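You operate a simulated robot arm through the tools that you are given. There is no shell and no other tool. Be economical: measure what you need, move in short steps, check, and stop when the job is done.

You run a simulated two-armed robot. Do the job below in one go: nothing can be reset, and whatever is moved stays where it is left.

Task
Shut valve nine, prop and cap the mould, then cover, latch and vent.
Fine: slide the brick in tray nine against the mould; use the brown cap; the vent ends at OPEN; both numbered moulds, the other cap, the other bricks and the row's other controls stay.

It is judged by the outcome, as a careful person would: the job done as asked, and still so three seconds after it is handed in. It fails if anything else is knocked over, pushed out of place, dropped, spilled or broken. A push-on lid holds only when it is set on centred and level and pressed home; a screw cap is set on level and turned clockwise until tight.

Robot
Two 7-joint arms with two-finger parallel grippers on one trunk, on a base that drives. Base frame: it is fixed to the floor where the robot stands at the start and does not move with it; the origin is under the middle of the robot, x ahead of it, y to its left, z up. Lengths are in m, angles in rad, forces in N, time in s.
The left shoulder is at the start at [0.06, 0.189, 1.228], the right one opposite. With the tool pointing down near the work surface each hand reaches from about 0.1 to 0.56 m from the robot's upright axis, wherever it stands, measured 20 degrees to its own side. Places, roughly: cover box five [1.2, -2.2, 1]; cover box nine [1.2, 0.2, 1]; cover box seven [1.2, -0.7, 1]; cover box six [1.2, -1.4, 1]; cover box three [1.2, -2.9, 1]; cover box two [1.3, -3.7, 1]; end cover box [1.3, -4.4, 1]; green pedal [0.5, -3.6, 0.1]; green shake button [0.5, -3.4, 0.6]; latch of sand tray five [0.5, -2, 0.6]; latch of sand tray nine [0.4, 0.4, 0.6]; latch of sand tray seven [0.4, -0.5, 0.6]; latch of sand tray six [0.5, -1.2, 0.6]; latch of sand tray three [0.5, -2.7, 0.6]; latch of sand tray two [0.5, -3.5, 0.6]; latch of the end sand tray [0.5, -4.2, 0.6]. Payload 3.43 kg a hand.
Tool frame (each hand has its own): the origin (TCP) lies between the finger pads and is the grasp point; the fingertips stand 0.03 m ahead of it; z points along the fingers, y is the line along which they close. Largest opening 0.094 m; finger width 0.028, thickness 0.01; the body of the gripper, 0.05 by 0.096 m, starts 0.055 m behind the TCP.
Orientation is that of the tool frame in the base frame, as [roll, pitch, yaw] about the fixed x, y, z axes, in that order (R = Rz(yaw) Ry(pitch) Rx(roll)). With the fingers straight down and closing along the base's y, the tool's x points along the base's -x, its y along +y and its z along -z.

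Tools
- The arms move only by the tool step_arm. It takes "left_motion", "right_motion" or both (then of equal length, played together; a hand with none holds still); each is a list of rows, each a list of 7 numbers: the shift along the tool's x, y, z in units of 40 mm (1.0 is 40 mm), then the turn, a rotation vector about the tool's x, y, z in units of 8 degrees (1.0 is 8 degrees), then the gripper command, from -1 (fully open) to 1 (shut), values between in proportion. In form: [[dx, dy, dz, ax, ay, az, claw], ...]. A call has 1 to 20 rows; each row shifts and turns the commanded pose from where the row before left it, along the tool's axes as they then stand. A call with a number of a shift or a turn outside -1 to 1 is refused whole. Each row takes 0.2 s and may step no farther than 0.05 m and 0.15 rad from the row before; otherwise, or with a gripper value out of range, the whole call is refused. A pose out of reach is approached as far as the arm can. The call stops where the force on the tool passes 60 N (or 10 N more than at its start, if that is more) or the arm is blocked; 0.2 s more then pass. The fingers move at their own pace (about 0.153 m/s each) and stop on an object; they squeeze with about 28 N. The grip force told is the motor's: it shows also when the fingers shut on nothing. Time passes only in rows, and 0.2 s behind the last, so rows that do not move let the fingers close. The reply holds the time, the measured pose of the TCP, the force on the tool along the base axes, the opening and the grip force, in the units named above and with some noise, with the torque about the TCP (base axes, N m) and any sound that the robot's microphone picked up.
- Cameras (640 x 400 px; columns grow to the right, rows downward): "scene" is now at [0.0019, 0.0208, 1.7648]; the picture's right is [0.31, -0.95, 0.00], its down [-0.83, -0.27, -0.49] and it looks along [0.47, 0.15, -0.87] (base axes); focal length 250 px, centre (320, 200). "left" rides on the left gripper at [0.076, -0.014, -0.103] in its tool frame; the picture's right is [0.18, 0.98, 0.00], its down [-0.75, 0.14, -0.64] and it looks along [-0.63, 0.12, 0.77] (tool axes); focal length 243 px, centre (320, 200). "right" rides on the right gripper at [0.076, 0.014, -0.103] in its tool frame; the picture's right is [-0.18, 0.98, 0.00], its down [-0.75, -0.14, -0.64] and it looks along [-0.63, -0.12, 0.77] (tool axes); focal length 243 px, centre (320, 200). There is no depth. A picture from a camera that has moved, and an enlarged one, comes with that camera's place and axes in the base frame and with its lens.
- grab_frame(camera): a new picture of that camera. No time passes.
- lift_body(by): slides the trunk up (or, below 0, down) by that many m; the arms and the scene camera ride with it, the base frame stays. It gives what a move gives, with no picture.
- steer(legs): drives the robot by 1 to 6 legs, each [ahead, left, turn to the left] in m, m and rad, along the robot's own axes; the way and the turn of a leg run together, so that a leg with both is an arc; at most 1.5 m and 3.142 rad a leg. The arms and the cameras ride along, it lands a little off, and it stops where it bumps. It gives what a move gives.
- head_to(pan, tilt): turns the head with the scene camera to pan (to the left, within 1.501 rad either way) and tilt (down, from -0.506 to 1.204), counted from straight ahead of the robot. It gives what a move gives.
- close_up(camera, box): a new picture of the part [left, top, right, bottom] of that camera's present view, enlarged. No time passes.
- job_done(): hands the job in; it is judged then, once.

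Work in short steps. Places have to be worked out from the pictures, the camera data and where the tool is seen: move nearer, look again, correct. Check each grasp and each placing, and mend what went wrong. You have 120 turns and 108 pictures in all, those below and enlarged ones among them. Open the grippers and draw the arms clear of the work before you hand the job in, unless the task says otherwise; then end with one line.

The tools are called by a JSON object that holds its "op" and its "data". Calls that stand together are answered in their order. step_arm: Moves the arms, as the interface text tells. Its arguments: {"type":"object","properties":{"left_motion":{"type":"array","items":{"type":"array","items":{"type":"number"}}},"right_motion":{"type":"array","items":{"type":"array","items":{"type":"number"}}}},"required":[]} The other tools are called the same way: lift_body (by) slides the trunk up or down; steer (legs) drives the base; head_to (pan, tilt) turns the head that bears the scene camera; grab_frame (camera) takes a picture; close_up (camera, box) takes an enlarged picture of a part of a camera's view; job_done () hands the job in.

At the start:

```text
clock: 0.0
left_position: [0.3032, 0.3842, 1.2391]
left_ee_rot: [3.141, 0.001, -3.142]
left_wrist_force: [0.0, -0.5, 0.5]
left_torque: [-0.05, 0.01, 0.0]
left_grip_width: 0.0939
left_gripper_force: 0.0
right_position: [0.2846, -0.0166, 1.2881]
right_ee_rot: [3.142, 0.0, -3.142]
right_wrist_force: [-0.5, 1.0, -0.4]
right_torque: [-0.02, 0.02, -0.02]
right_grip_width: 0.094
right_gripper_force: 0.1
trunk travel left (down, up): [-0.9, 0.09]
robot x, y, heading: [0.0027, 0.0008, 0.001]
head pan, tilt: [0.311, 1.059]
```

scene: 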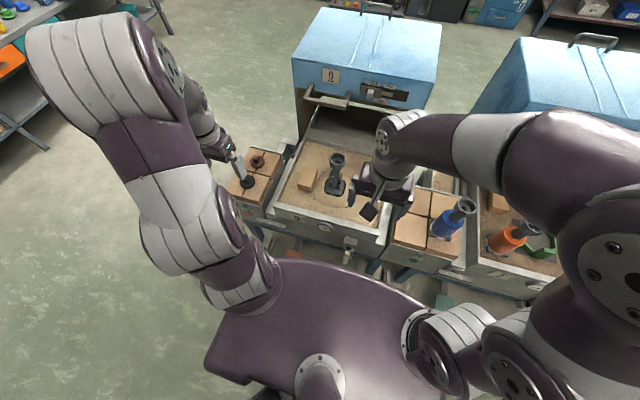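
right: 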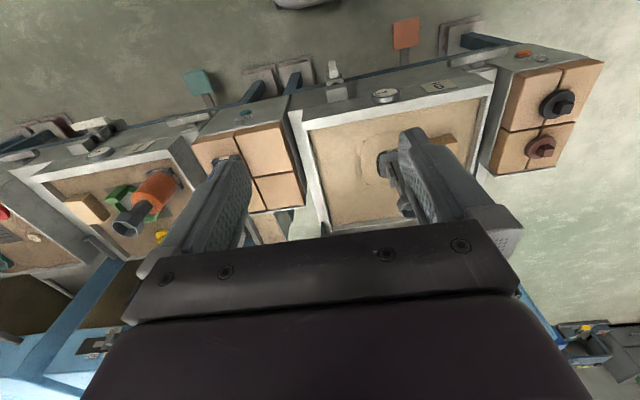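
left: 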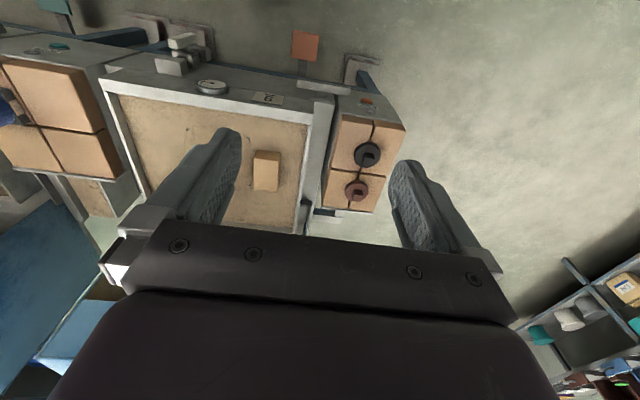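

The pictures show tray nine ahead with the mould, a brick, and caps on the side stand. I look closer at tray nine.

{"op": "close_up", "data": {"camera": "scene", "box": [200, 120, 440, 270]}}

{"op": "close_up", "data": {"camera": "right", "box": [180, 10, 620, 285]}}

{"op": "close_up", "data": {"camera": "scene", "box": [260, 0, 460, 125]}}

```text
2.67 times, centred on (320, 195) of scene
camera zoom: at [0.0019, 0.0208, 1.7648], right [0.31, -0.95, 0.0], down [-0.83, -0.27, -0.49], along [0.47, 0.15, -0.87], focal length 667 px, centre (320, 213)
```

zoom: 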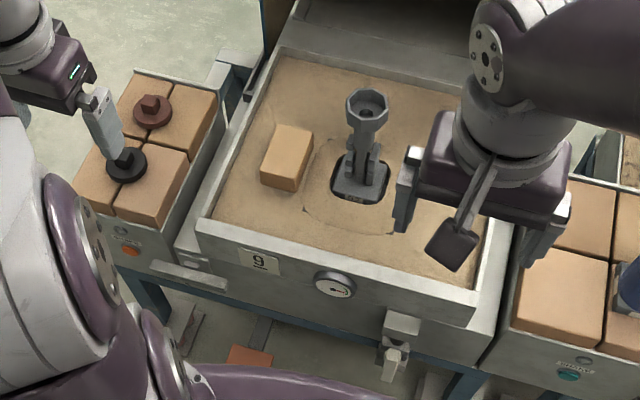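

```text
1.45 times, centred on (400, 148) of right
camera zoom: at [0.2079, -0.0014, 1.3907], right [0.18, 0.98, 0.0], down [0.75, -0.14, 0.64], along [0.63, -0.12, -0.77], focal length 353 px, centre (204, 276)
```

zoom: 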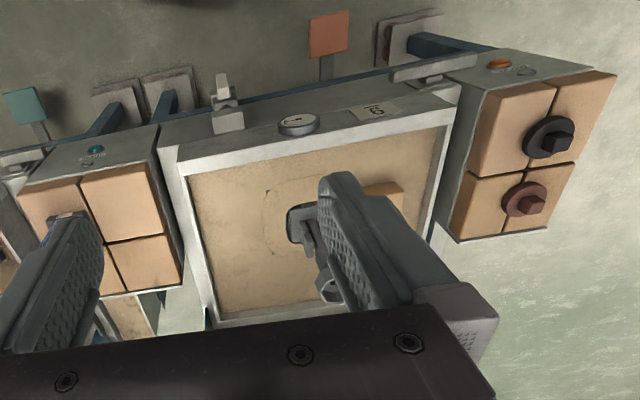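

```text
3.20 times, centred on (360, 62) of scene
camera zoom: at [0.0019, 0.0208, 1.7648], right [0.31, -0.95, 0.0], down [-0.83, -0.27, -0.49], along [0.47, 0.15, -0.87], focal length 800 px, centre (192, 640)
```

zoom: 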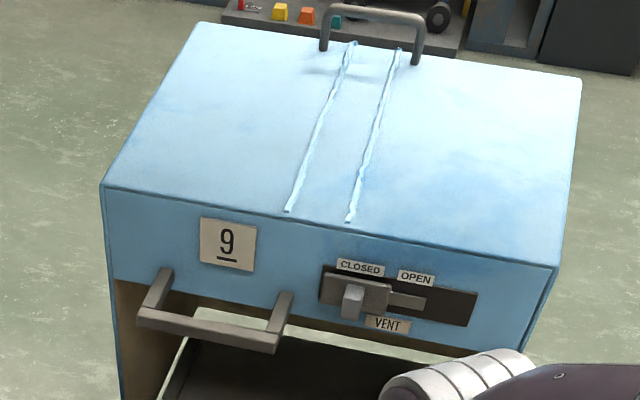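

Right arm blocks the scene view; I shift it to the right, and look again.

{"op": "step_arm", "data": {"right_motion": [[0, -1, 0, 0, 0, 0, -1], [0, -1, 0, 0, 0, 0, -1], [0, -1, 0, 0, 0, 0, -1], [0, -1, 0, 0, 0, 0, -1], [0, -1, 0, 0, 0, 0, -1], [0, -1, 0, 0, 0, 0, -1], [0, -1, 0, 0, 0, 0, -1], [0, -1, 0, 0, 0, 0, -1]]}}

{"op": "head_to", "data": {"pan": 0.2, "tilt": 0.95}}

{"op": "grab_frame", "data": {"camera": "scene"}}

```text
clock: 1.8
left_position: [0.304, 0.3828, 1.2399]
left_ee_rot: [3.14, 0.0, -3.14]
left_wrist_force: [0.7, -0.4, 0.2]
left_torque: [0.01, 0.01, 0.01]
left_grip_width: 0.0938
left_gripper_force: 0.1
right_position: [0.2865, -0.3395, 1.2844]
right_ee_rot: [3.139, -0.001, 3.141]
right_wrist_force: [-0.3, -0.7, 0.5]
right_torque: [0.0, 0.0, 0.01]
right_grip_width: 0.094
right_gripper_force: 0.0
trunk travel left (down, up): [-0.9, 0.09]
robot x, y, heading: [0.0001, -0.0025, -0.0]
head pan, tilt: [0.311, 1.059]
```

```text
clock: 2.5
left_position: [0.3034, 0.3841, 1.2406]
left_ee_rot: [3.142, 0.0, 3.141]
left_wrist_force: [0.1, -0.1, -0.4]
left_torque: [0.0, 0.03, 0.03]
left_grip_width: 0.0938
left_gripper_force: 0.0
right_position: [0.2874, -0.3377, 1.2846]
right_ee_rot: [3.141, -0.002, 3.141]
right_wrist_force: [-0.4, 0.9, -0.1]
right_torque: [0.0, 0.03, 0.01]
right_grip_width: 0.094
right_gripper_force: 0.1
trunk travel left (down, up): [-0.9, 0.09]
robot x, y, heading: [-0.0022, 0.0029, -0.002]
head pan, tilt: [0.201, 0.949]
```

```text
101 pictures are left
camera scene: at [0.0105, 0.0146, 1.7724], right [0.2, -0.98, 0.0], down [-0.8, -0.16, -0.58], along [0.57, 0.12, -0.81], focal length 250 px, centre (320, 200)
```

scene: 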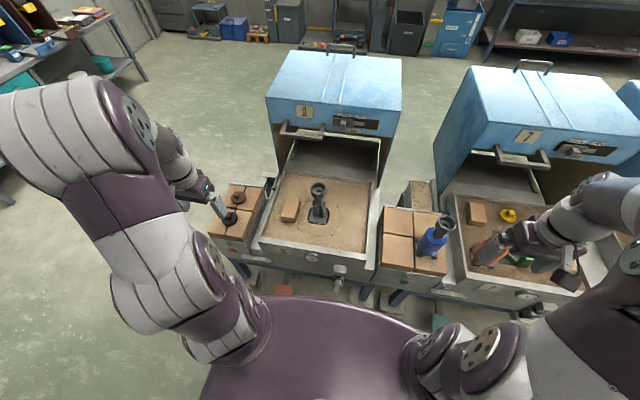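

{"op": "close_up", "data": {"camera": "scene", "box": [200, 160, 400, 300]}}

{"op": "close_up", "data": {"camera": "right", "box": [380, 0, 640, 250]}}

{"op": "close_up", "data": {"camera": "left", "box": [60, 0, 440, 240]}}

```text
2.86 times, centred on (300, 230) of scene
camera zoom: at [0.0105, 0.0146, 1.7724], right [0.2, -0.98, 0.0], down [-0.8, -0.16, -0.58], along [0.57, 0.12, -0.81], focal length 714 px, centre (377, 114)
```

zoom: 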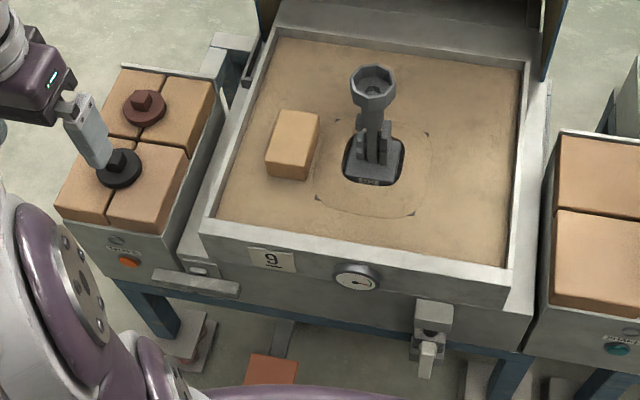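

```text
1.60 times, centred on (510, 125) of right
camera zoom: at [0.2096, -0.3231, 1.3867], right [0.18, 0.98, 0.0], down [0.75, -0.14, 0.64], along [0.63, -0.12, -0.77], focal length 388 px, centre (16, 320)
```

zoom: 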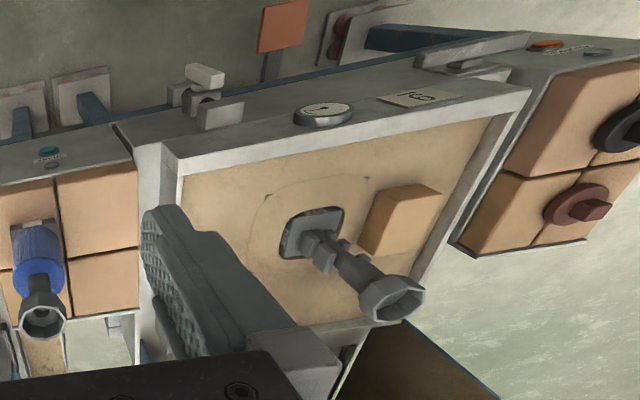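

```text
1.67 times, centred on (250, 120) of left
camera zoom: at [0.2275, 0.3704, 1.3407], right [-0.18, 0.98, 0.0], down [0.75, 0.14, 0.64], along [0.63, 0.12, -0.77], focal length 404 px, centre (437, 333)
```

zoom: 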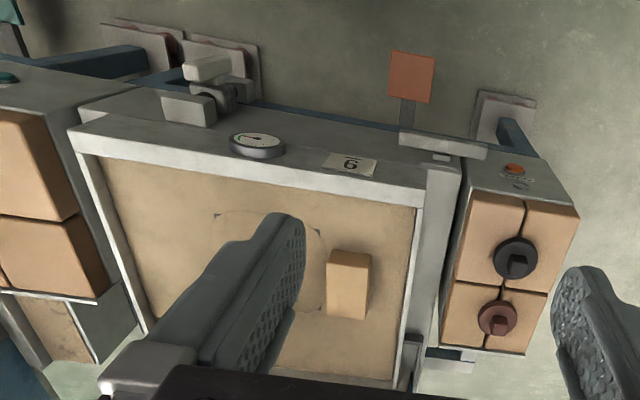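

Cap is a flanged knob, the mould has a funnel-like hex head; a lever valve sits under a bracket at front, a latch bar at front-left. I lower the trunk to see the fronts better.

{"op": "lift_body", "data": {"by": -0.35}}

{"op": "head_to", "data": {"pan": 0.2, "tilt": 0.8}}

{"op": "grab_frame", "data": {"camera": "scene"}}

{"op": "grab_frame", "data": {"camera": "left"}}

```text
clock: 5.9
left_position: [0.3032, 0.3844, 0.8894]
left_ee_rot: [-3.141, 0.001, -3.141]
left_wrist_force: [0.3, -0.8, -0.2]
left_torque: [0.03, -0.02, -0.02]
left_grip_width: 0.0941
left_gripper_force: 0.1
right_position: [0.2864, -0.3378, 0.9349]
right_ee_rot: [3.141, 0.0, -3.141]
right_wrist_force: [0.0, 0.4, -0.2]
right_torque: [0.0, -0.01, 0.02]
right_grip_width: 0.094
right_gripper_force: 0.0
trunk travel left (down, up): [-0.55, 0.44]
robot x, y, heading: [0.0009, 0.0037, -0.0]
head pan, tilt: [0.201, 0.949]
```

```text
clock: 6.6
left_position: [0.3034, 0.3847, 0.8889]
left_ee_rot: [3.14, -0.001, -3.141]
left_wrist_force: [0.4, 0.2, -0.4]
left_torque: [-0.02, 0.02, -0.01]
left_grip_width: 0.0942
left_gripper_force: 0.0
right_position: [0.2876, -0.3372, 0.9341]
right_ee_rot: [-3.14, -0.001, 3.141]
right_wrist_force: [0.2, 0.1, -0.5]
right_torque: [0.03, 0.0, -0.01]
right_grip_width: 0.094
right_gripper_force: 0.0
trunk travel left (down, up): [-0.55, 0.44]
robot x, y, heading: [0.0033, -0.0028, 0.001]
head pan, tilt: [0.201, 0.799]
```

```text
97 pictures are left
camera scene: at [0.0182, 0.0167, 1.4339], right [0.2, -0.98, 0.0], down [-0.7, -0.14, -0.7], along [0.68, 0.14, -0.72], focal length 250 px, centre (320, 200)
```

scene: 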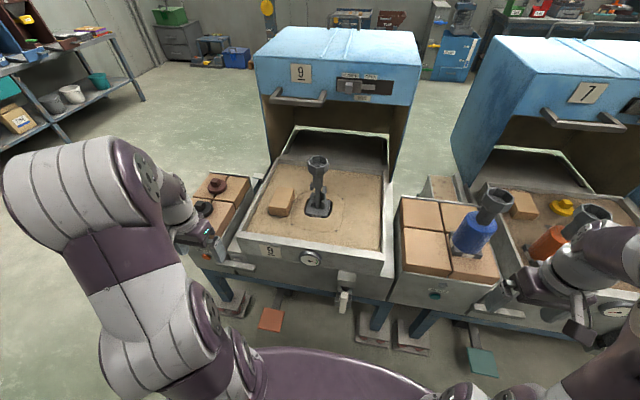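

```text
96 pictures are left
camera left: at [0.2274, 0.3708, 0.9906], right [-0.18, 0.98, 0.0], down [0.75, 0.14, 0.64], along [0.63, 0.12, -0.77], focal length 243 px, centre (320, 200)
```

left: 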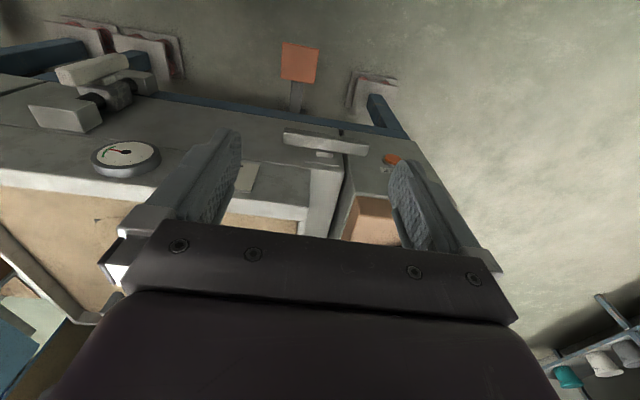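

{"op": "close_up", "data": {"camera": "scene", "box": [230, 220, 410, 340]}}

{"op": "close_up", "data": {"camera": "scene", "box": [180, 140, 400, 270]}}

{"op": "close_up", "data": {"camera": "scene", "box": [250, 50, 430, 150]}}

{"op": "close_up", "data": {"camera": "left", "box": [0, 10, 200, 180]}}

```text
3.33 times, centred on (320, 280) of scene
camera zoom: at [0.0182, 0.0167, 1.4339], right [0.2, -0.98, 0.0], down [-0.7, -0.14, -0.7], along [0.68, 0.14, -0.72], focal length 833 px, centre (320, -67)
```

zoom: 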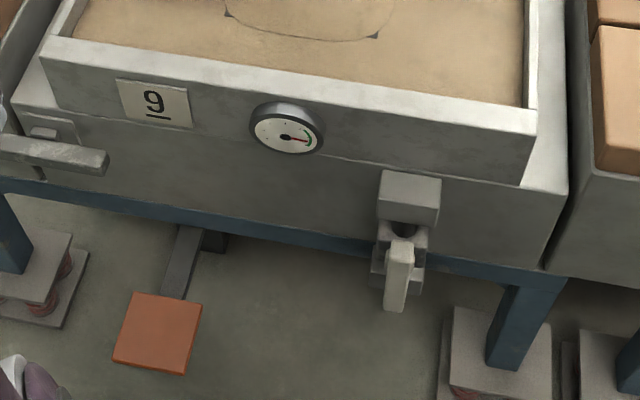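

```text
2.91 times, centred on (290, 205) of scene
camera zoom: at [0.0182, 0.0167, 1.4339], right [0.2, -0.98, 0.0], down [-0.7, -0.14, -0.7], along [0.68, 0.14, -0.72], focal length 727 px, centre (407, 186)
```

zoom: 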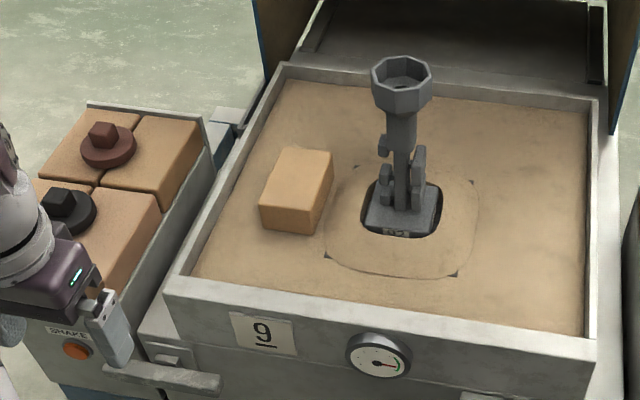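

```text
3.56 times, centred on (340, 100) of scene
camera zoom: at [0.0182, 0.0167, 1.4339], right [0.2, -0.98, 0.0], down [-0.7, -0.14, -0.7], along [0.68, 0.14, -0.72], focal length 889 px, centre (249, 556)
```

zoom: 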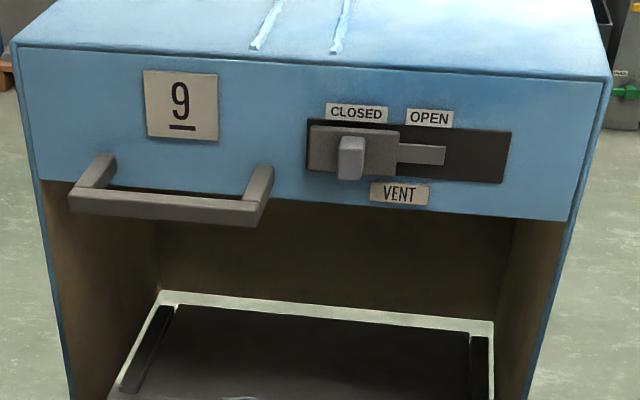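

```text
2.35 times, centred on (100, 95) of left
camera zoom: at [0.2274, 0.3708, 0.9906], right [-0.18, 0.98, 0.0], down [0.75, 0.14, 0.64], along [0.63, 0.12, -0.77], focal length 571 px, centre (838, 447)
```

zoom: 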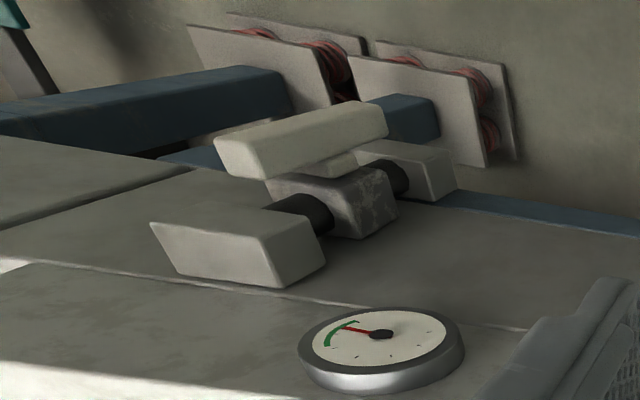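

Valve handle lies parallel to its vertical pipe (open). I zoom on the mould, valve and tray seven area.

{"op": "close_up", "data": {"camera": "scene", "box": [260, 145, 360, 225]}}

{"op": "close_up", "data": {"camera": "scene", "box": [310, 255, 380, 325]}}

{"op": "close_up", "data": {"camera": "scene", "box": [400, 150, 640, 320]}}

```text
5.00 times, centred on (310, 185) of scene
camera zoom: at [0.0182, 0.0167, 1.4339], right [0.2, -0.98, 0.0], down [-0.7, -0.14, -0.7], along [0.68, 0.14, -0.72], focal length 1250 px, centre (370, 275)
```

zoom: 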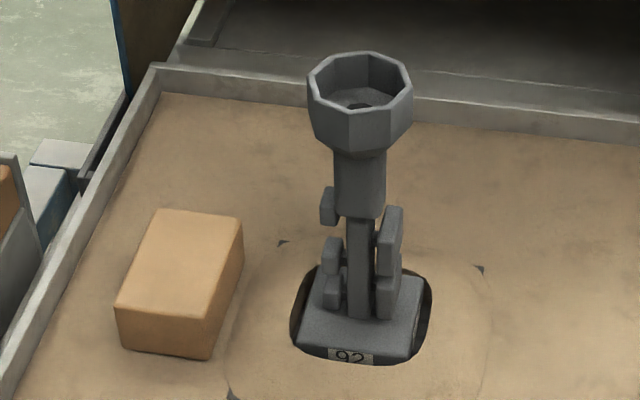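

```text
5.71 times, centred on (345, 290) of scene
camera zoom: at [0.0182, 0.0167, 1.4339], right [0.2, -0.98, 0.0], down [-0.7, -0.14, -0.7], along [0.68, 0.14, -0.72], focal length 1428 px, centre (177, -314)
```

zoom: 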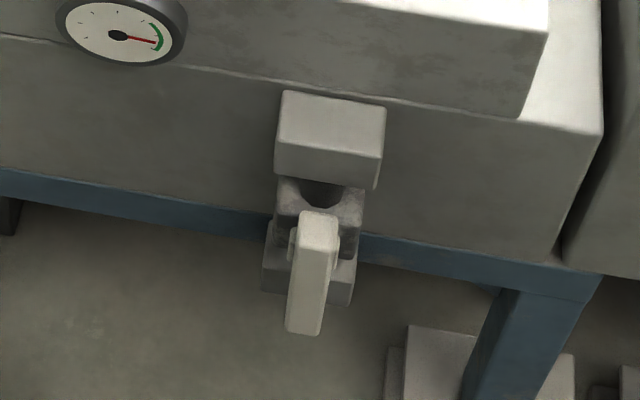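

```text
2.35 times, centred on (520, 235) of scene
camera zoom: at [0.0182, 0.0167, 1.4339], right [0.2, -0.98, 0.0], down [-0.7, -0.14, -0.7], along [0.68, 0.14, -0.72], focal length 588 px, centre (-151, 118)
```

zoom: 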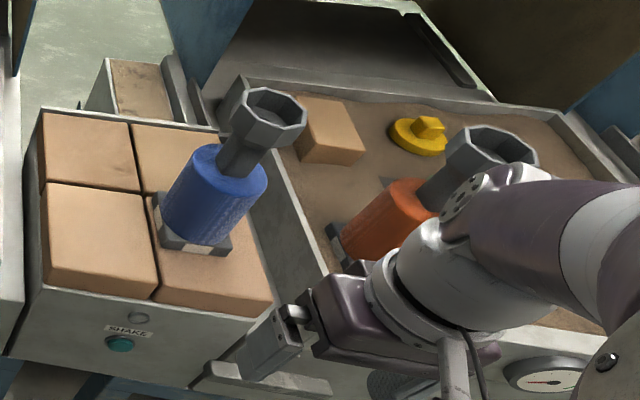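

Valve lever centre is about (0.39, 0.01, 0.52), vertical. I back the robot off so a hand can point forward at it, and turn the right hand to horizontal.

{"op": "steer", "data": {"legs": [[-0.35, 0, 0]]}}

{"op": "step_arm", "data": {"right_motion": [[0, 0, 0, 0, -1, 0, -1], [0, 0, 0, 0, -1, 0, -1], [0, 0, 0, 0, -1, 0, -1], [0, 0, 0, 0, -1, 0, -1], [0, 0, 0, 0, -1, 0, -1], [0, 0, 0, 0, -1, 0, -1], [0, 0, 0, 0, -1, 0, -1], [0, 0, 0, 0, -1, 0, -1], [0, 0, 0, 0, -1, 0, -1], [0, 0, 0, 0, -1, 0, -1], [0, 0, 0, 0, -1, 0, -1], [0, 0, 0, 0, -0.25, 0, -1], [1, 0, 0.5, 0, 0, 0, -1], [1, 0, 0.5, 0, 0, 0, -1], [1, 0, 0.5, 0, 0, 0, -1], [1, 0, 0.5, 0, 0, 0, -1], [1, 0, 0.5, 0, 0, 0, -1]]}}

```text
clock: 8.9
left_position: [-0.0552, 0.385, 0.8905]
left_ee_rot: [-3.14, -0.001, -3.14]
left_wrist_force: [-0.2, 0.3, 0.1]
left_torque: [-0.01, 0.01, -0.01]
left_grip_width: 0.094
left_gripper_force: 0.0
right_position: [-0.0701, -0.3373, 0.9358]
right_ee_rot: [-3.141, 0.001, -3.14]
right_wrist_force: [0.6, 0.3, -0.3]
right_torque: [-0.06, 0.0, 0.0]
right_grip_width: 0.0936
right_gripper_force: 0.1
trunk travel left (down, up): [-0.55, 0.44]
robot x, y, heading: [-0.3583, -0.0016, 0.002]
head pan, tilt: [0.201, 0.799]
```

```text
clock: 12.5
left_position: [-0.0542, 0.3831, 0.8898]
left_ee_rot: [3.141, -0.001, -3.137]
left_wrist_force: [0.1, 0.0, -0.3]
left_torque: [0.01, 0.03, -0.01]
left_grip_width: 0.0939
left_gripper_force: 0.1
right_position: [-0.061, -0.3785, 0.7334]
right_ee_rot: [3.136, 0.99, 3.137]
right_wrist_force: [0.0, 0.6, -0.8]
right_torque: [0.01, 0.0, 0.02]
right_grip_width: 0.0941
right_gripper_force: 0.1
right hand out of reach, approached as far as the arm can: row 8, 9, 10, 11, 14, 15, 16, 17
trunk travel left (down, up): [-0.55, 0.44]
robot x, y, heading: [-0.3568, 0.0007, -0.0]
head pan, tilt: [0.201, 0.799]
```

The wrist is too close to the body; I extend forward so the turn can complete.

{"op": "step_arm", "data": {"right_motion": [[0, 0.5, 1, 0, 0, 0, -1], [0, 0.5, 1, 0, 0, 0, -1], [0, 0.5, 1, 0, 0, 0, -1], [0, 0.5, 1, 0, 0, 0, -1], [0, 0.5, 1, 0, 0, 0, -1], [0, 0.5, 1, 0, 0, 0, -1], [0, 0, 0, 0, 0, 0, -1]]}}

```text
clock: 14.1
left_position: [-0.0548, 0.3834, 0.8894]
left_ee_rot: [3.142, 0.0, -3.141]
left_wrist_force: [-0.3, -1.1, -0.4]
left_torque: [0.0, -0.02, 0.0]
left_grip_width: 0.0941
left_gripper_force: 0.1
right_position: [0.1606, -0.2885, 0.636]
right_ee_rot: [3.141, 1.012, 3.141]
right_wrist_force: [-0.7, 0.3, 0.2]
right_torque: [-0.02, 0.03, 0.0]
right_grip_width: 0.0939
right_gripper_force: 0.1
right hand out of reach, approached as far as the arm can: row 1, 2, 3
trunk travel left (down, up): [-0.55, 0.44]
robot x, y, heading: [-0.3586, -0.0013, 0.002]
head pan, tilt: [0.201, 0.799]
```

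Reach is fine now; finish the pitch to horizontal.

{"op": "step_arm", "data": {"right_motion": [[0, 0, 0, 0, -1, 0, -1], [0, 0, 0, 0, -1, 0, -1], [0, 0, 0, 0, -1, 0, -1], [0, 0, 0, 0, -1, 0, -1], [0, 0, 0, 0, 0, 0, -1]]}}

{"op": "grab_frame", "data": {"camera": "right"}}

{"op": "grab_frame", "data": {"camera": "scene"}}

```text
clock: 15.3
left_position: [-0.0541, 0.384, 0.8891]
left_ee_rot: [3.141, -0.001, -3.138]
left_wrist_force: [-0.3, 0.5, -0.3]
left_torque: [0.01, -0.01, 0.03]
left_grip_width: 0.0941
left_gripper_force: 0.1
right_position: [0.2016, -0.3015, 0.6267]
right_ee_rot: [-3.139, 1.356, -3.139]
right_wrist_force: [0.7, 0.6, -0.3]
right_torque: [0.0, 0.0, -0.03]
right_grip_width: 0.0939
right_gripper_force: 0.1
right hand out of reach, approached as far as the arm can: row 1, 2, 3, 4
trunk travel left (down, up): [-0.55, 0.44]
robot x, y, heading: [-0.354, -0.0034, 0.001]
head pan, tilt: [0.201, 0.799]
```

```text
88 pictures are left
camera right: at [0.0845, -0.2861, 0.5751], right [0.04, 0.98, 0.18], down [-0.47, -0.14, 0.87], along [0.88, -0.12, 0.45], focal length 243 px, centre (320, 200)
```

right: 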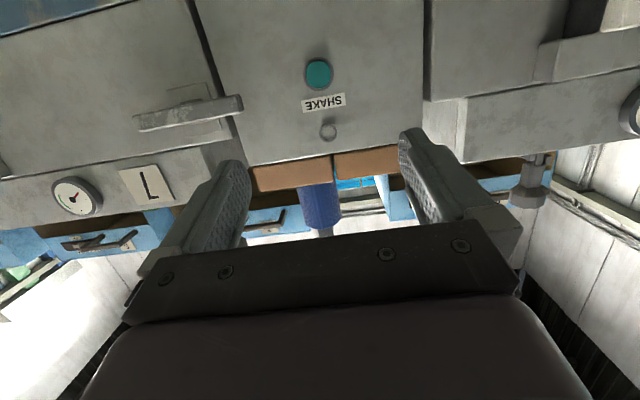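

```text
87 pictures are left
camera scene: at [-0.3389, 0.0164, 1.4339], right [0.2, -0.98, 0.0], down [-0.7, -0.14, -0.7], along [0.68, 0.14, -0.72], focal length 250 px, centre (320, 200)
```

scene: 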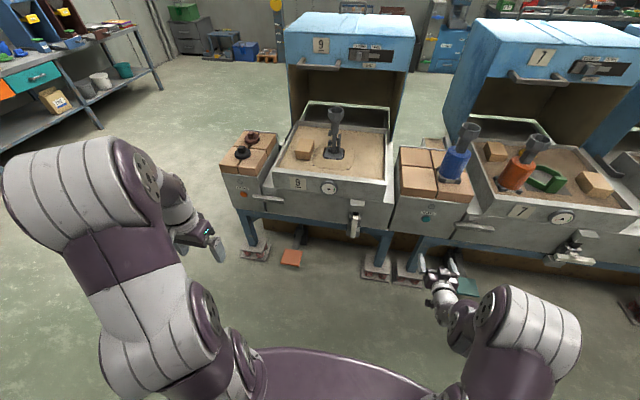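

Now lower the trunk so the hand is at lever height, then move the hand left in front of the lever.

{"op": "lift_body", "data": {"by": -0.11}}

{"op": "step_arm", "data": {"right_motion": [[0, 1, 0, 0, -0.5, 0, -1], [0, 1, 0, 0, -0.5, 0, -1], [0, 1, 0, 0, -0.5, 0, -1], [0, 1, 0, 0, 0, 0, -1], [0, 1, 0, 0, 0, 0, -1], [0, 1, 0, 0, 0, 0, -1], [0, 1, 0, 0, 0, 0, -1], [0, 0.75, 0, 0, 0, 0, -1], [0, 0, 0, 0, 0, 0, -1]]}}

{"op": "grab_frame", "data": {"camera": "right"}}

{"op": "grab_frame", "data": {"camera": "scene"}}

```text
clock: 16.7
left_position: [-0.0533, 0.3836, 0.7785]
left_ee_rot: [-3.141, -0.001, -3.141]
left_wrist_force: [0.5, -0.2, -0.3]
left_torque: [0.03, 0.02, 0.0]
left_grip_width: 0.094
left_gripper_force: 0.0
right_position: [0.2018, -0.3006, 0.5178]
right_ee_rot: [-3.14, 1.354, -3.141]
right_wrist_force: [-0.6, 1.3, -0.2]
right_torque: [0.03, 0.01, 0.01]
right_grip_width: 0.094
right_gripper_force: 0.0
trunk travel left (down, up): [-0.44, 0.55]
robot x, y, heading: [-0.3571, -0.0013, 0.003]
head pan, tilt: [0.201, 0.799]
```

```text
clock: 18.7
left_position: [-0.0542, 0.3842, 0.7779]
left_ee_rot: [3.14, 0.001, -3.141]
left_wrist_force: [-0.4, -0.8, -0.4]
left_torque: [-0.03, 0.0, 0.01]
left_grip_width: 0.094
left_gripper_force: 0.1
right_position: [0.2831, -0.2445, 0.5647]
right_ee_rot: [-2.813, 1.509, -2.758]
right_wrist_force: [0.1, 0.1, 0.8]
right_torque: [0.0, 0.01, -0.01]
right_grip_width: 0.094
right_gripper_force: 0.0
right hand out of reach, approached as far as the arm can: row 1, 2, 3, 4, 5, 6, 7, 8
trunk travel left (down, up): [-0.44, 0.55]
robot x, y, heading: [-0.3587, -0.0006, 0.002]
head pan, tilt: [0.201, 0.799]
```

```text
86 pictures are left
camera right: at [0.1751, -0.2373, 0.4944], right [-0.04, 0.99, 0.16], down [-0.59, -0.16, 0.79], along [0.81, -0.06, 0.59], focal length 243 px, centre (320, 200)
```

right: 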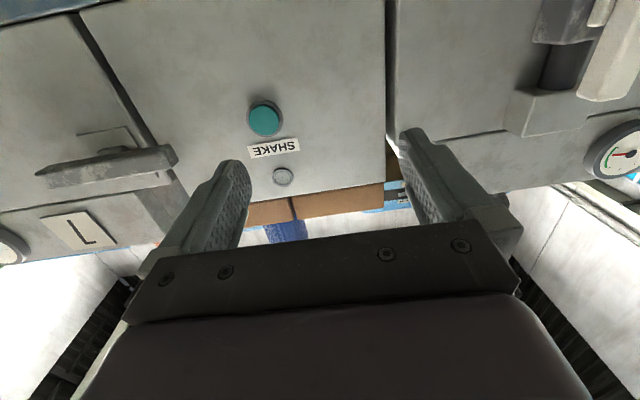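

```text
85 pictures are left
camera scene: at [-0.3387, 0.0165, 1.3239], right [0.2, -0.98, 0.0], down [-0.7, -0.14, -0.7], along [0.68, 0.14, -0.72], focal length 250 px, centre (320, 200)
```

scene: 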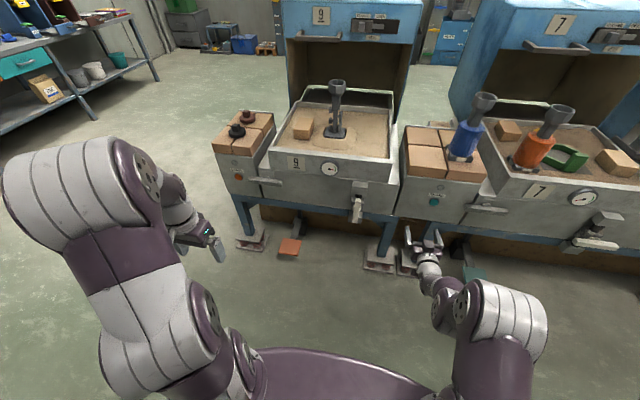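

The right hand is horizontal now but resists moving inward; I drive the base left instead so it faces the lever.

{"op": "steer", "data": {"legs": [[0, 0.25, 0]]}}

{"op": "grab_frame", "data": {"camera": "right"}}

{"op": "grab_frame", "data": {"camera": "scene"}}

```text
clock: 20.5
left_position: [-0.0559, 0.6368, 0.7792]
left_ee_rot: [-3.141, 0.0, -3.14]
left_wrist_force: [-0.8, 1.0, 0.7]
left_torque: [0.03, 0.04, -0.01]
left_grip_width: 0.094
left_gripper_force: 0.0
right_position: [0.283, 0.0073, 0.5655]
right_ee_rot: [-2.802, 1.51, -2.747]
right_wrist_force: [0.1, 0.5, 0.3]
right_torque: [-0.02, 0.02, 0.01]
right_grip_width: 0.0936
right_gripper_force: 0.0
trunk travel left (down, up): [-0.44, 0.55]
robot x, y, heading: [-0.3567, 0.2516, 0.004]
head pan, tilt: [0.201, 0.799]
```

```text
84 pictures are left
camera right: at [0.1749, 0.0152, 0.4946], right [-0.04, 0.99, 0.16], down [-0.59, -0.16, 0.79], along [0.81, -0.06, 0.59], focal length 243 px, centre (320, 200)
```

right: 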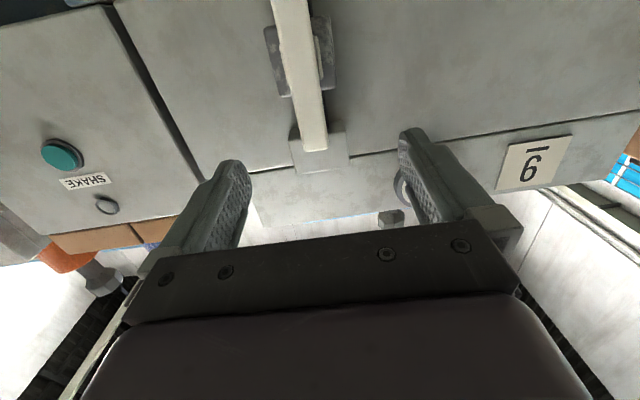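

```text
83 pictures are left
camera scene: at [-0.3392, 0.2692, 1.3239], right [0.2, -0.98, 0.0], down [-0.7, -0.15, -0.7], along [0.68, 0.14, -0.72], focal length 250 px, centre (320, 200)
```

scene: 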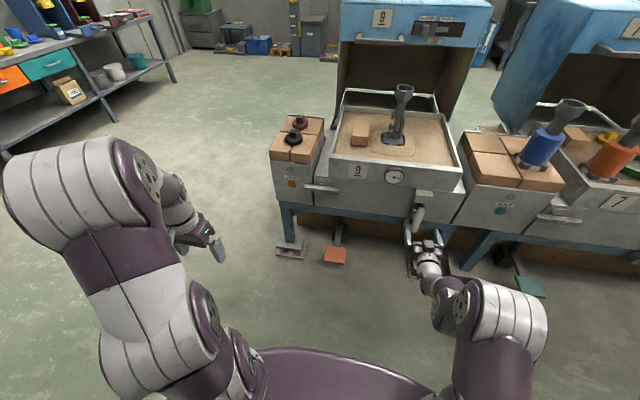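

Upper end of the lever is at about z 0.59 and pivot near 0.52. I lower the hand to pivot height, square it, and advance 4 cm, then look.

{"op": "step_arm", "data": {"right_motion": [[0.6, 0, 0, 0.4, -0.4, 0, -1], [0.6, 0, 0, 0, 0, 0, -1], [0, 0, 0.6, 0, 0, 0, -1], [0, 0, 0.4, 0, 0, 0, -1], [0, 0, 0, 0, 0, 0, -1]]}}

{"op": "grab_frame", "data": {"camera": "right"}}

{"op": "close_up", "data": {"camera": "scene", "box": [380, 170, 480, 280]}}

```text
clock: 21.7
left_position: [-0.0563, 0.6361, 0.7798]
left_ee_rot: [3.141, 0.0, -3.14]
left_wrist_force: [0.2, 0.0, 0.4]
left_torque: [0.0, -0.01, 0.01]
left_grip_width: 0.094
left_gripper_force: 0.1
right_position: [0.3559, -0.0281, 0.5265]
right_ee_rot: [-1.605, 1.55, -1.598]
right_wrist_force: [-0.2, 0.4, 0.1]
right_torque: [-0.03, -0.01, 0.01]
right_grip_width: 0.0939
right_gripper_force: 0.0
right hand out of reach, approached as far as the arm can: row 1, 2
trunk travel left (down, up): [-0.44, 0.55]
robot x, y, heading: [-0.362, 0.2511, 0.003]
head pan, tilt: [0.201, 0.799]
```

```text
82 pictures are left
camera right: at [0.2518, -0.0153, 0.4501], right [0.0, 0.99, 0.16], down [-0.64, -0.13, 0.76], along [0.77, -0.1, 0.63], focal length 243 px, centre (320, 200)
```

right: 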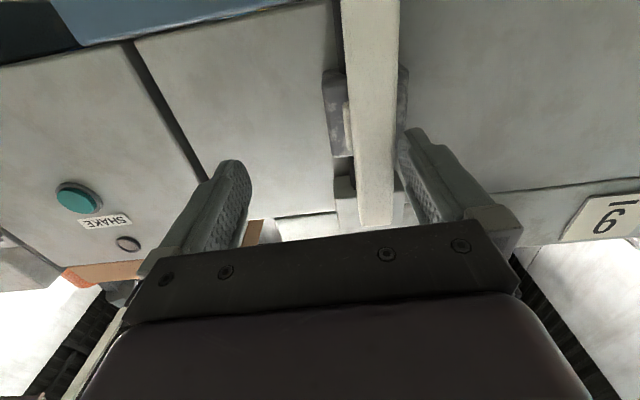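

```text
3.64 times, centred on (430, 225) of scene
camera zoom: at [-0.3392, 0.2682, 1.3239], right [0.2, -0.98, 0.0], down [-0.7, -0.14, -0.7], along [0.68, 0.14, -0.72], focal length 909 px, centre (-80, 109)
```

zoom: 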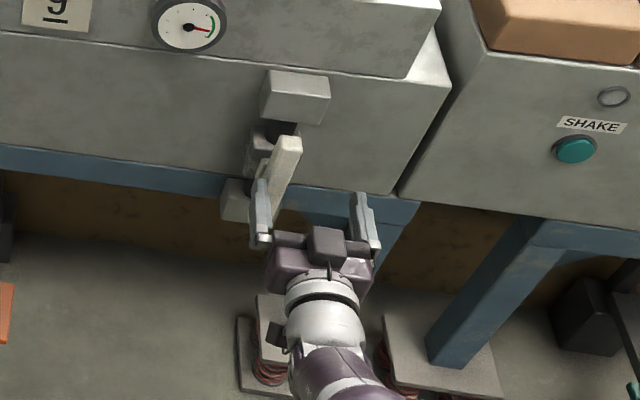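

The lever is just inside the +y finger; I centre by driving the base left 3.4 cm.

{"op": "steer", "data": {"legs": [[0, 0.034, 0]]}}

{"op": "grab_frame", "data": {"camera": "right"}}

```text
clock: 22.6
left_position: [-0.0554, 0.6728, 0.7795]
left_ee_rot: [-3.139, 0.0, -3.139]
left_wrist_force: [0.3, 0.3, -0.8]
left_torque: [0.0, 0.01, -0.04]
left_grip_width: 0.0943
left_gripper_force: 0.1
right_position: [0.3554, 0.0056, 0.5268]
right_ee_rot: [-1.593, 1.545, -1.591]
right_wrist_force: [0.4, 0.1, -0.5]
right_torque: [-0.05, 0.0, 0.0]
right_grip_width: 0.0942
right_gripper_force: 0.0
trunk travel left (down, up): [-0.44, 0.55]
robot x, y, heading: [-0.3564, 0.2873, 0.003]
head pan, tilt: [0.201, 0.799]
```

```text
80 pictures are left
camera right: at [0.2514, 0.0186, 0.4506], right [0.0, 0.99, 0.16], down [-0.64, -0.13, 0.76], along [0.77, -0.1, 0.63], focal length 243 px, centre (320, 200)
```

right: 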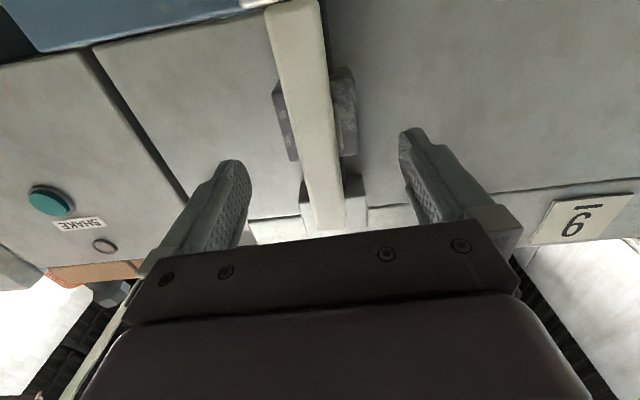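

Centred. Advance slightly and close on the lever.

{"op": "step_arm", "data": {"right_motion": [[0, 0, 0.4, 0, 0, 0, -1], [0, 0, 0, 0, 0, 0, 0], [0, 0, 0, 0, 0, 0, 1], [0, 0, 0, 0, 0, 0, 1], [0, 0, 0, 0, 0, 0, 1]]}}

{"op": "grab_frame", "data": {"camera": "right"}}

{"op": "close_up", "data": {"camera": "scene", "box": [380, 170, 480, 280]}}

```text
clock: 23.8
left_position: [-0.0562, 0.6703, 0.7796]
left_ee_rot: [-3.141, 0.001, -3.141]
left_wrist_force: [0.4, 0.2, 0.5]
left_torque: [0.04, -0.01, 0.01]
left_grip_width: 0.094
left_gripper_force: 0.1
right_position: [0.3712, 0.0055, 0.5275]
right_ee_rot: [-1.592, 1.548, -1.59]
right_wrist_force: [0.9, -0.1, 1.2]
right_torque: [1.16, 0.35, 1.02]
right_grip_width: 0.0239
right_gripper_force: 44.7
trunk travel left (down, up): [-0.44, 0.55]
robot x, y, heading: [-0.3556, 0.2831, 0.008]
head pan, tilt: [0.201, 0.799]
```

```text
79 pictures are left
camera right: at [0.2678, 0.0186, 0.4511], right [0.0, 0.99, 0.16], down [-0.64, -0.13, 0.76], along [0.77, -0.1, 0.63], focal length 243 px, centre (320, 200)
```

right: 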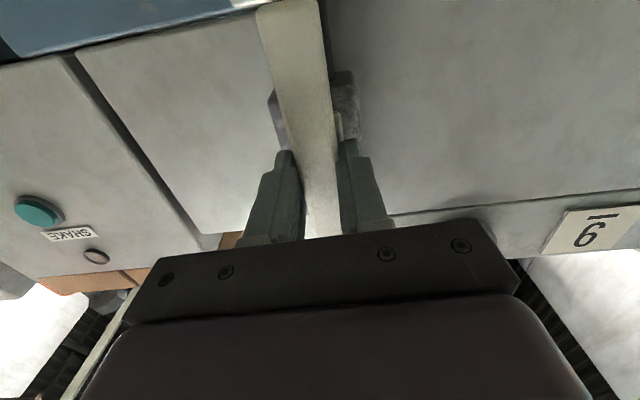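

```text
3.64 times, centred on (430, 225) of scene
camera zoom: at [-0.3393, 0.3023, 1.3239], right [0.2, -0.98, 0.0], down [-0.7, -0.14, -0.7], along [0.68, 0.14, -0.72], focal length 909 px, centre (-80, 109)
```

zoom: 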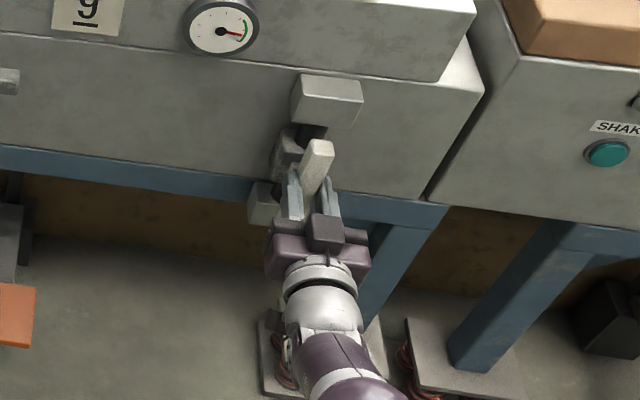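

Gripped (width 24 mm). I turn clockwise in a first portion and check.

{"op": "step_arm", "data": {"right_motion": [[0, 0, 0, 0, 0, 1, 1], [0, 0, 0, 0, 0, 1, 1], [0, 0, 0, 0, 0, 1, 1], [0, 0, 0, 0, 0, 1, 1]]}}

{"op": "close_up", "data": {"camera": "scene", "box": [380, 170, 480, 280]}}

```text
clock: 24.8
left_position: [-0.0545, 0.6694, 0.7797]
left_ee_rot: [3.14, -0.002, 3.141]
left_wrist_force: [0.5, 0.1, 0.6]
left_torque: [0.0, -0.04, 0.04]
left_grip_width: 0.094
left_gripper_force: 0.1
right_position: [0.3718, 0.0028, 0.5274]
right_ee_rot: [1.573, 1.027, 1.572]
right_wrist_force: [5.4, -23.9, -0.4]
right_torque: [-0.17, 0.32, 0.81]
right_grip_width: 0.0241
right_gripper_force: 45.3
trunk travel left (down, up): [-0.44, 0.55]
robot x, y, heading: [-0.3631, 0.2854, -0.001]
head pan, tilt: [0.201, 0.799]
```

```text
3.64 times, centred on (430, 225) of scene
camera zoom: at [-0.3385, 0.3001, 1.3239], right [0.2, -0.98, 0.0], down [-0.7, -0.14, -0.7], along [0.68, 0.14, -0.72], focal length 909 px, centre (-80, 109)
```

zoom: 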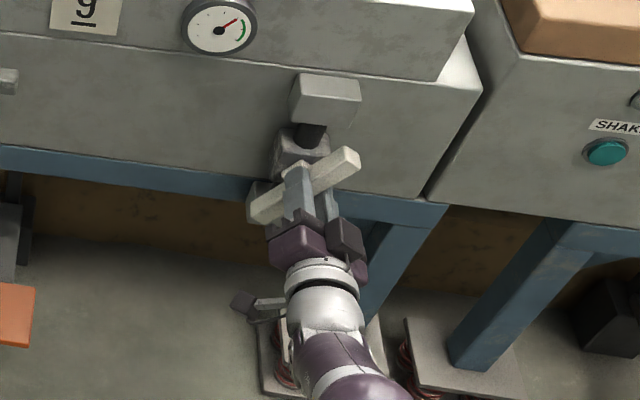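

The gauge falls as it turns; I continue to 90°, easing sideways load a bit.

{"op": "step_arm", "data": {"right_motion": [[0, -0.04, 0, 0, 0, 1, 1], [0, -0.04, 0, 0, 0, 1, 1], [0, -0.04, 0, 0, 0, 1, 1], [0, -0.03, 0, 0, 0, 1, 1], [0, -0.03, 0, 0, 0, 1, 1], [0, -0.03, 0, 0, 0, 1, 1], [0, -0.03, 0, 0, 0, 1, 1], [0, 0, 0, 0, 0, 0.3, 1]]}}

{"op": "close_up", "data": {"camera": "scene", "box": [380, 170, 480, 280]}}

```text
clock: 26.6
left_position: [-0.0545, 0.6695, 0.7809]
left_ee_rot: [3.141, -0.001, -3.14]
left_wrist_force: [0.2, -0.7, 0.6]
left_torque: [-0.01, 0.02, 0.05]
left_grip_width: 0.0941
left_gripper_force: 0.1
right_position: [0.3714, -0.0022, 0.52]
right_ee_rot: [1.569, 0.01, 1.574]
right_wrist_force: [11.0, -29.2, 8.7]
right_torque: [0.04, 0.06, -1.41]
right_grip_width: 0.0241
right_gripper_force: 44.5
trunk travel left (down, up): [-0.44, 0.55]
robot x, y, heading: [-0.3568, 0.2856, 0.006]
head pan, tilt: [0.201, 0.799]
```

```text
3.64 times, centred on (430, 225) of scene
camera zoom: at [-0.3395, 0.3004, 1.324], right [0.2, -0.98, 0.0], down [-0.7, -0.14, -0.7], along [0.68, 0.14, -0.72], focal length 909 px, centre (-80, 109)
```

zoom: 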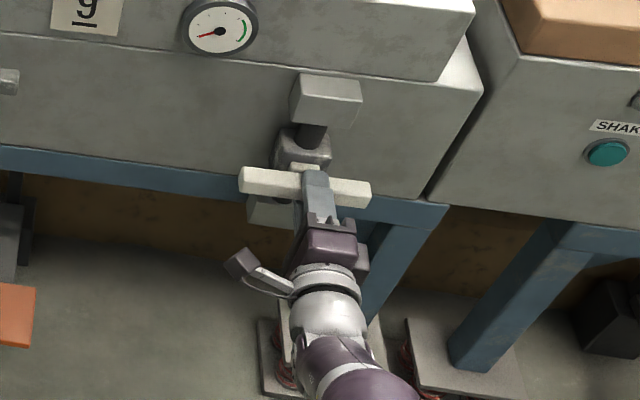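

Lever is horizontal and the gauge reads zero. I open partly and withdraw.

{"op": "step_arm", "data": {"right_motion": [[0, 0, 0, 0, 0, 0, 0.1], [0, 0, 0, 0, 0, 0, 0.1], [0, 0, -0.6, 0, 0, 0, 0.1], [0, 0, -1, 0, 0, 0, 0.1], [0, 0, -1, 0, 0, 0, -1], [0, 0, -1, 0, 0, 0, -1]]}}

{"op": "close_up", "data": {"camera": "scene", "box": [260, 100, 480, 280]}}

```text
clock: 28.0
left_position: [-0.0558, 0.6705, 0.7798]
left_ee_rot: [-3.14, 0.001, -3.139]
left_wrist_force: [0.3, 0.3, 0.3]
left_torque: [0.0, 0.0, 0.0]
left_grip_width: 0.0941
left_gripper_force: 0.2
right_position: [0.3129, 0.0004, 0.5209]
right_ee_rot: [1.575, 0.015, 1.574]
right_wrist_force: [-0.7, 0.8, -0.1]
right_torque: [-0.02, 0.01, 0.03]
right_grip_width: 0.0939
right_gripper_force: 0.0
right hand out of reach, approached as far as the arm can: row 4, 5, 6
trunk travel left (down, up): [-0.44, 0.55]
robot x, y, heading: [-0.3599, 0.2873, 0.002]
head pan, tilt: [0.201, 0.799]
```

```text
2.22 times, centred on (370, 190) of scene
camera zoom: at [-0.3392, 0.3025, 1.3239], right [0.2, -0.98, 0.0], down [-0.7, -0.14, -0.7], along [0.68, 0.14, -0.72], focal length 556 px, centre (209, 222)
```

zoom: 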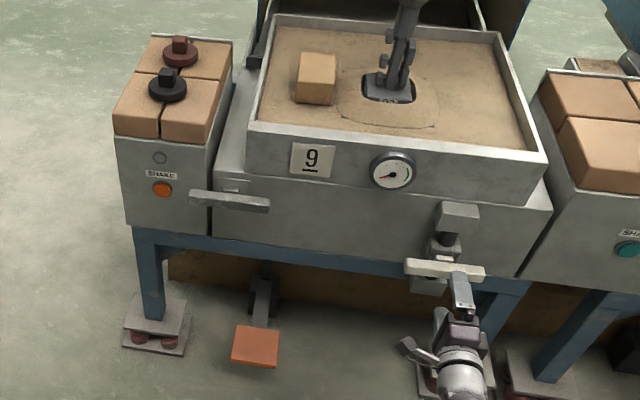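

Valve is shut and the hand is clear. Now I raise the trunk and fold the right hand back to pointing down, for room to drive in.

{"op": "step_arm", "data": {"right_motion": [[0, 0, 0, 0, 0, -1, -1], [0, 0, 0, 0, 0, -1, -1], [0, 0, 0, 0, 0, -1, -1], [0, 0, 0, 0, 0, -1, -1], [0, 0, 0, 0, 0, -1, -1], [0, 0, 0, 0, 0, -1, -1], [0, 0, 0, 0, 0, -1, -1], [0, 0, 0, 0, 0, -1, -1], [0, 0, 0, 0, 0, -1, -1], [0, 0, 0, 0, 0, -1, -1], [0, 0, 0, 0, 0, -1, -1], [0, 0, 0, 0, 0, -0.25, -1]]}}

{"op": "lift_body", "data": {"by": 0.3}}

{"op": "step_arm", "data": {"right_motion": [[0, -0.5, -0.5, 0, 1, 0, -1], [0, -0.5, -0.5, 0, 1, 0, -1], [0, -0.5, -0.5, 0, 1, 0, -1], [0, -0.5, -0.5, 0, 1, 0, -1], [0, -0.5, -0.5, 0, 1, 0, -1], [0, -0.5, -0.5, 0, 1, 0, -1], [0, 0, -0.5, 0, 1, 0, -1], [0, 0, -0.5, 0, 1, 0, -1], [0, 0, -0.5, 0, 1, 0, -1], [0, 0, -0.5, 0, 1, 0, -1], [0, 0, -0.5, 0, 1, 0, -1], [0, 0, -0.5, 0, 0.25, 0, -1], [0, 0, -1, 0, 0, 0, -1], [0, 0, -1, 0, 0, 0, -1], [0, 0, -1, 0, 0, 0, -1]]}}

```text
clock: 30.6
left_position: [-0.0555, 0.6711, 0.7795]
left_ee_rot: [3.14, 0.0, -3.14]
left_wrist_force: [0.2, 0.1, 0.7]
left_torque: [0.02, 0.0, 0.01]
left_grip_width: 0.0941
left_gripper_force: 0.1
right_position: [0.3127, 0.001, 0.518]
right_ee_rot: [-1.661, 1.555, -1.657]
right_wrist_force: [0.4, 0.3, -0.1]
right_torque: [0.03, -0.03, 0.0]
right_grip_width: 0.0938
right_gripper_force: 0.1
trunk travel left (down, up): [-0.44, 0.55]
robot x, y, heading: [-0.3579, 0.2822, 0.003]
head pan, tilt: [0.201, 0.799]
```

```text
clock: 33.6
left_position: [-0.0542, 0.6697, 1.0791]
left_ee_rot: [3.141, 0.0, -3.142]
left_wrist_force: [0.5, -0.3, 0.8]
left_torque: [-0.02, 0.0, -0.01]
left_grip_width: 0.0942
left_gripper_force: 0.1
right_position: [0.3142, 0.0005, 0.8188]
right_ee_rot: [-1.663, 1.557, -1.659]
right_wrist_force: [-0.8, -0.5, 0.0]
right_torque: [0.02, 0.04, 0.0]
right_grip_width: 0.0941
right_gripper_force: 0.1
trunk travel left (down, up): [-0.74, 0.25]
robot x, y, heading: [-0.3562, 0.2864, 0.002]
head pan, tilt: [0.201, 0.799]
```

```text
clock: 36.8
left_position: [-0.056, 0.6712, 1.0798]
left_ee_rot: [3.141, 0.003, -3.14]
left_wrist_force: [0.6, 0.4, 0.2]
left_torque: [0.0, 0.02, -0.01]
left_grip_width: 0.0942
left_gripper_force: 0.1
right_position: [0.1309, -0.0992, 1.0652]
right_ee_rot: [-3.127, 0.0, -3.138]
right_wrist_force: [-0.7, 0.1, 0.4]
right_torque: [-0.03, -0.03, -0.01]
right_grip_width: 0.094
right_gripper_force: 0.1
right hand out of reach, approached as far as the arm can: row 14, 15
trunk travel left (down, up): [-0.74, 0.25]
robot x, y, heading: [-0.3586, 0.2866, 0.001]
head pan, tilt: [0.201, 0.799]
```

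Tuck the right hand back, then drive in: right, forward, and turn right a little so the left shoulder nears tray nine.

{"op": "step_arm", "data": {"right_motion": [[1, 0, 0, 0, 0, 0, -1], [1, 0, 0, 0, 0, 0, -1], [1, 0, 0, 0, 0, 0, -1], [1, 0, 0, 0, 0, 0, -1], [1, 0, 0, 0, 0, 0, -1]]}}

{"op": "steer", "data": {"legs": [[0, -0.24, 0], [0.38, 0, 0], [0, 0, -0.4]]}}

{"op": "head_to", "data": {"pan": 0.6, "tilt": 0.9}}

{"op": "grab_frame", "data": {"camera": "scene"}}

```text
clock: 38.0
left_position: [-0.0566, 0.6707, 1.08]
left_ee_rot: [3.141, 0.003, -3.139]
left_wrist_force: [-0.8, 0.4, 0.0]
left_torque: [0.01, -0.04, 0.02]
left_grip_width: 0.0942
left_gripper_force: 0.1
right_position: [-0.0714, -0.1018, 1.0638]
right_ee_rot: [-3.126, 0.001, -3.135]
right_wrist_force: [-0.3, 0.3, 0.7]
right_torque: [0.0, -0.03, 0.01]
right_grip_width: 0.0939
right_gripper_force: 0.0
trunk travel left (down, up): [-0.74, 0.25]
robot x, y, heading: [-0.3559, 0.2894, 0.004]
head pan, tilt: [0.201, 0.799]
```

```text
clock: 43.0
left_position: [0.4433, 0.2784, 1.0792]
left_ee_rot: [3.141, 0.0, 2.742]
left_wrist_force: [-0.7, 0.0, -0.3]
left_torque: [0.0, 0.0, 0.03]
left_grip_width: 0.0941
left_gripper_force: 0.0
right_position: [0.1272, -0.4278, 1.0637]
right_ee_rot: [-3.128, -0.002, 2.744]
right_wrist_force: [-0.3, -1.0, -1.0]
right_torque: [-0.04, -0.01, 0.02]
right_grip_width: 0.094
right_gripper_force: 0.0
trunk travel left (down, up): [-0.74, 0.25]
robot x, y, heading: [0.0134, 0.0439, -0.398]
head pan, tilt: [0.201, 0.799]
```

```text
clock: 43.9
left_position: [0.4418, 0.2782, 1.0785]
left_ee_rot: [-3.141, -0.001, 2.741]
left_wrist_force: [-1.2, -0.3, -0.2]
left_torque: [0.01, -0.02, 0.0]
left_grip_width: 0.0939
left_gripper_force: 0.0
right_position: [0.1261, -0.4268, 1.0638]
right_ee_rot: [-3.126, -0.001, 2.743]
right_wrist_force: [-0.1, 0.1, -0.6]
right_torque: [-0.01, 0.03, -0.05]
right_grip_width: 0.0936
right_gripper_force: 0.1
trunk travel left (down, up): [-0.74, 0.25]
robot x, y, heading: [0.014, 0.0417, -0.403]
head pan, tilt: [0.6, 0.901]
```

```text
74 pictures are left
camera scene: at [0.0317, 0.0819, 1.616], right [0.2, -0.98, 0.0], down [-0.77, -0.16, -0.62], along [0.61, 0.12, -0.78], focal length 250 px, centre (320, 200)
```

scene: 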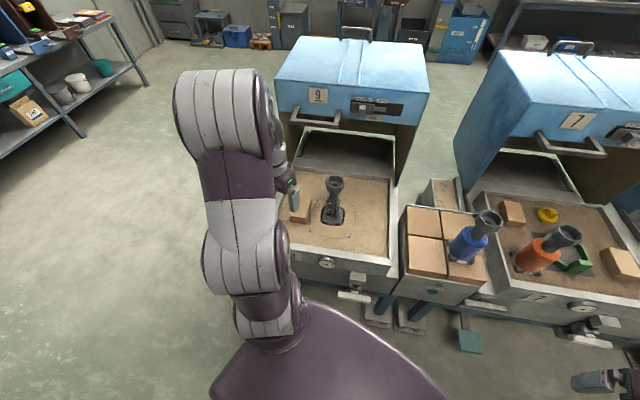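

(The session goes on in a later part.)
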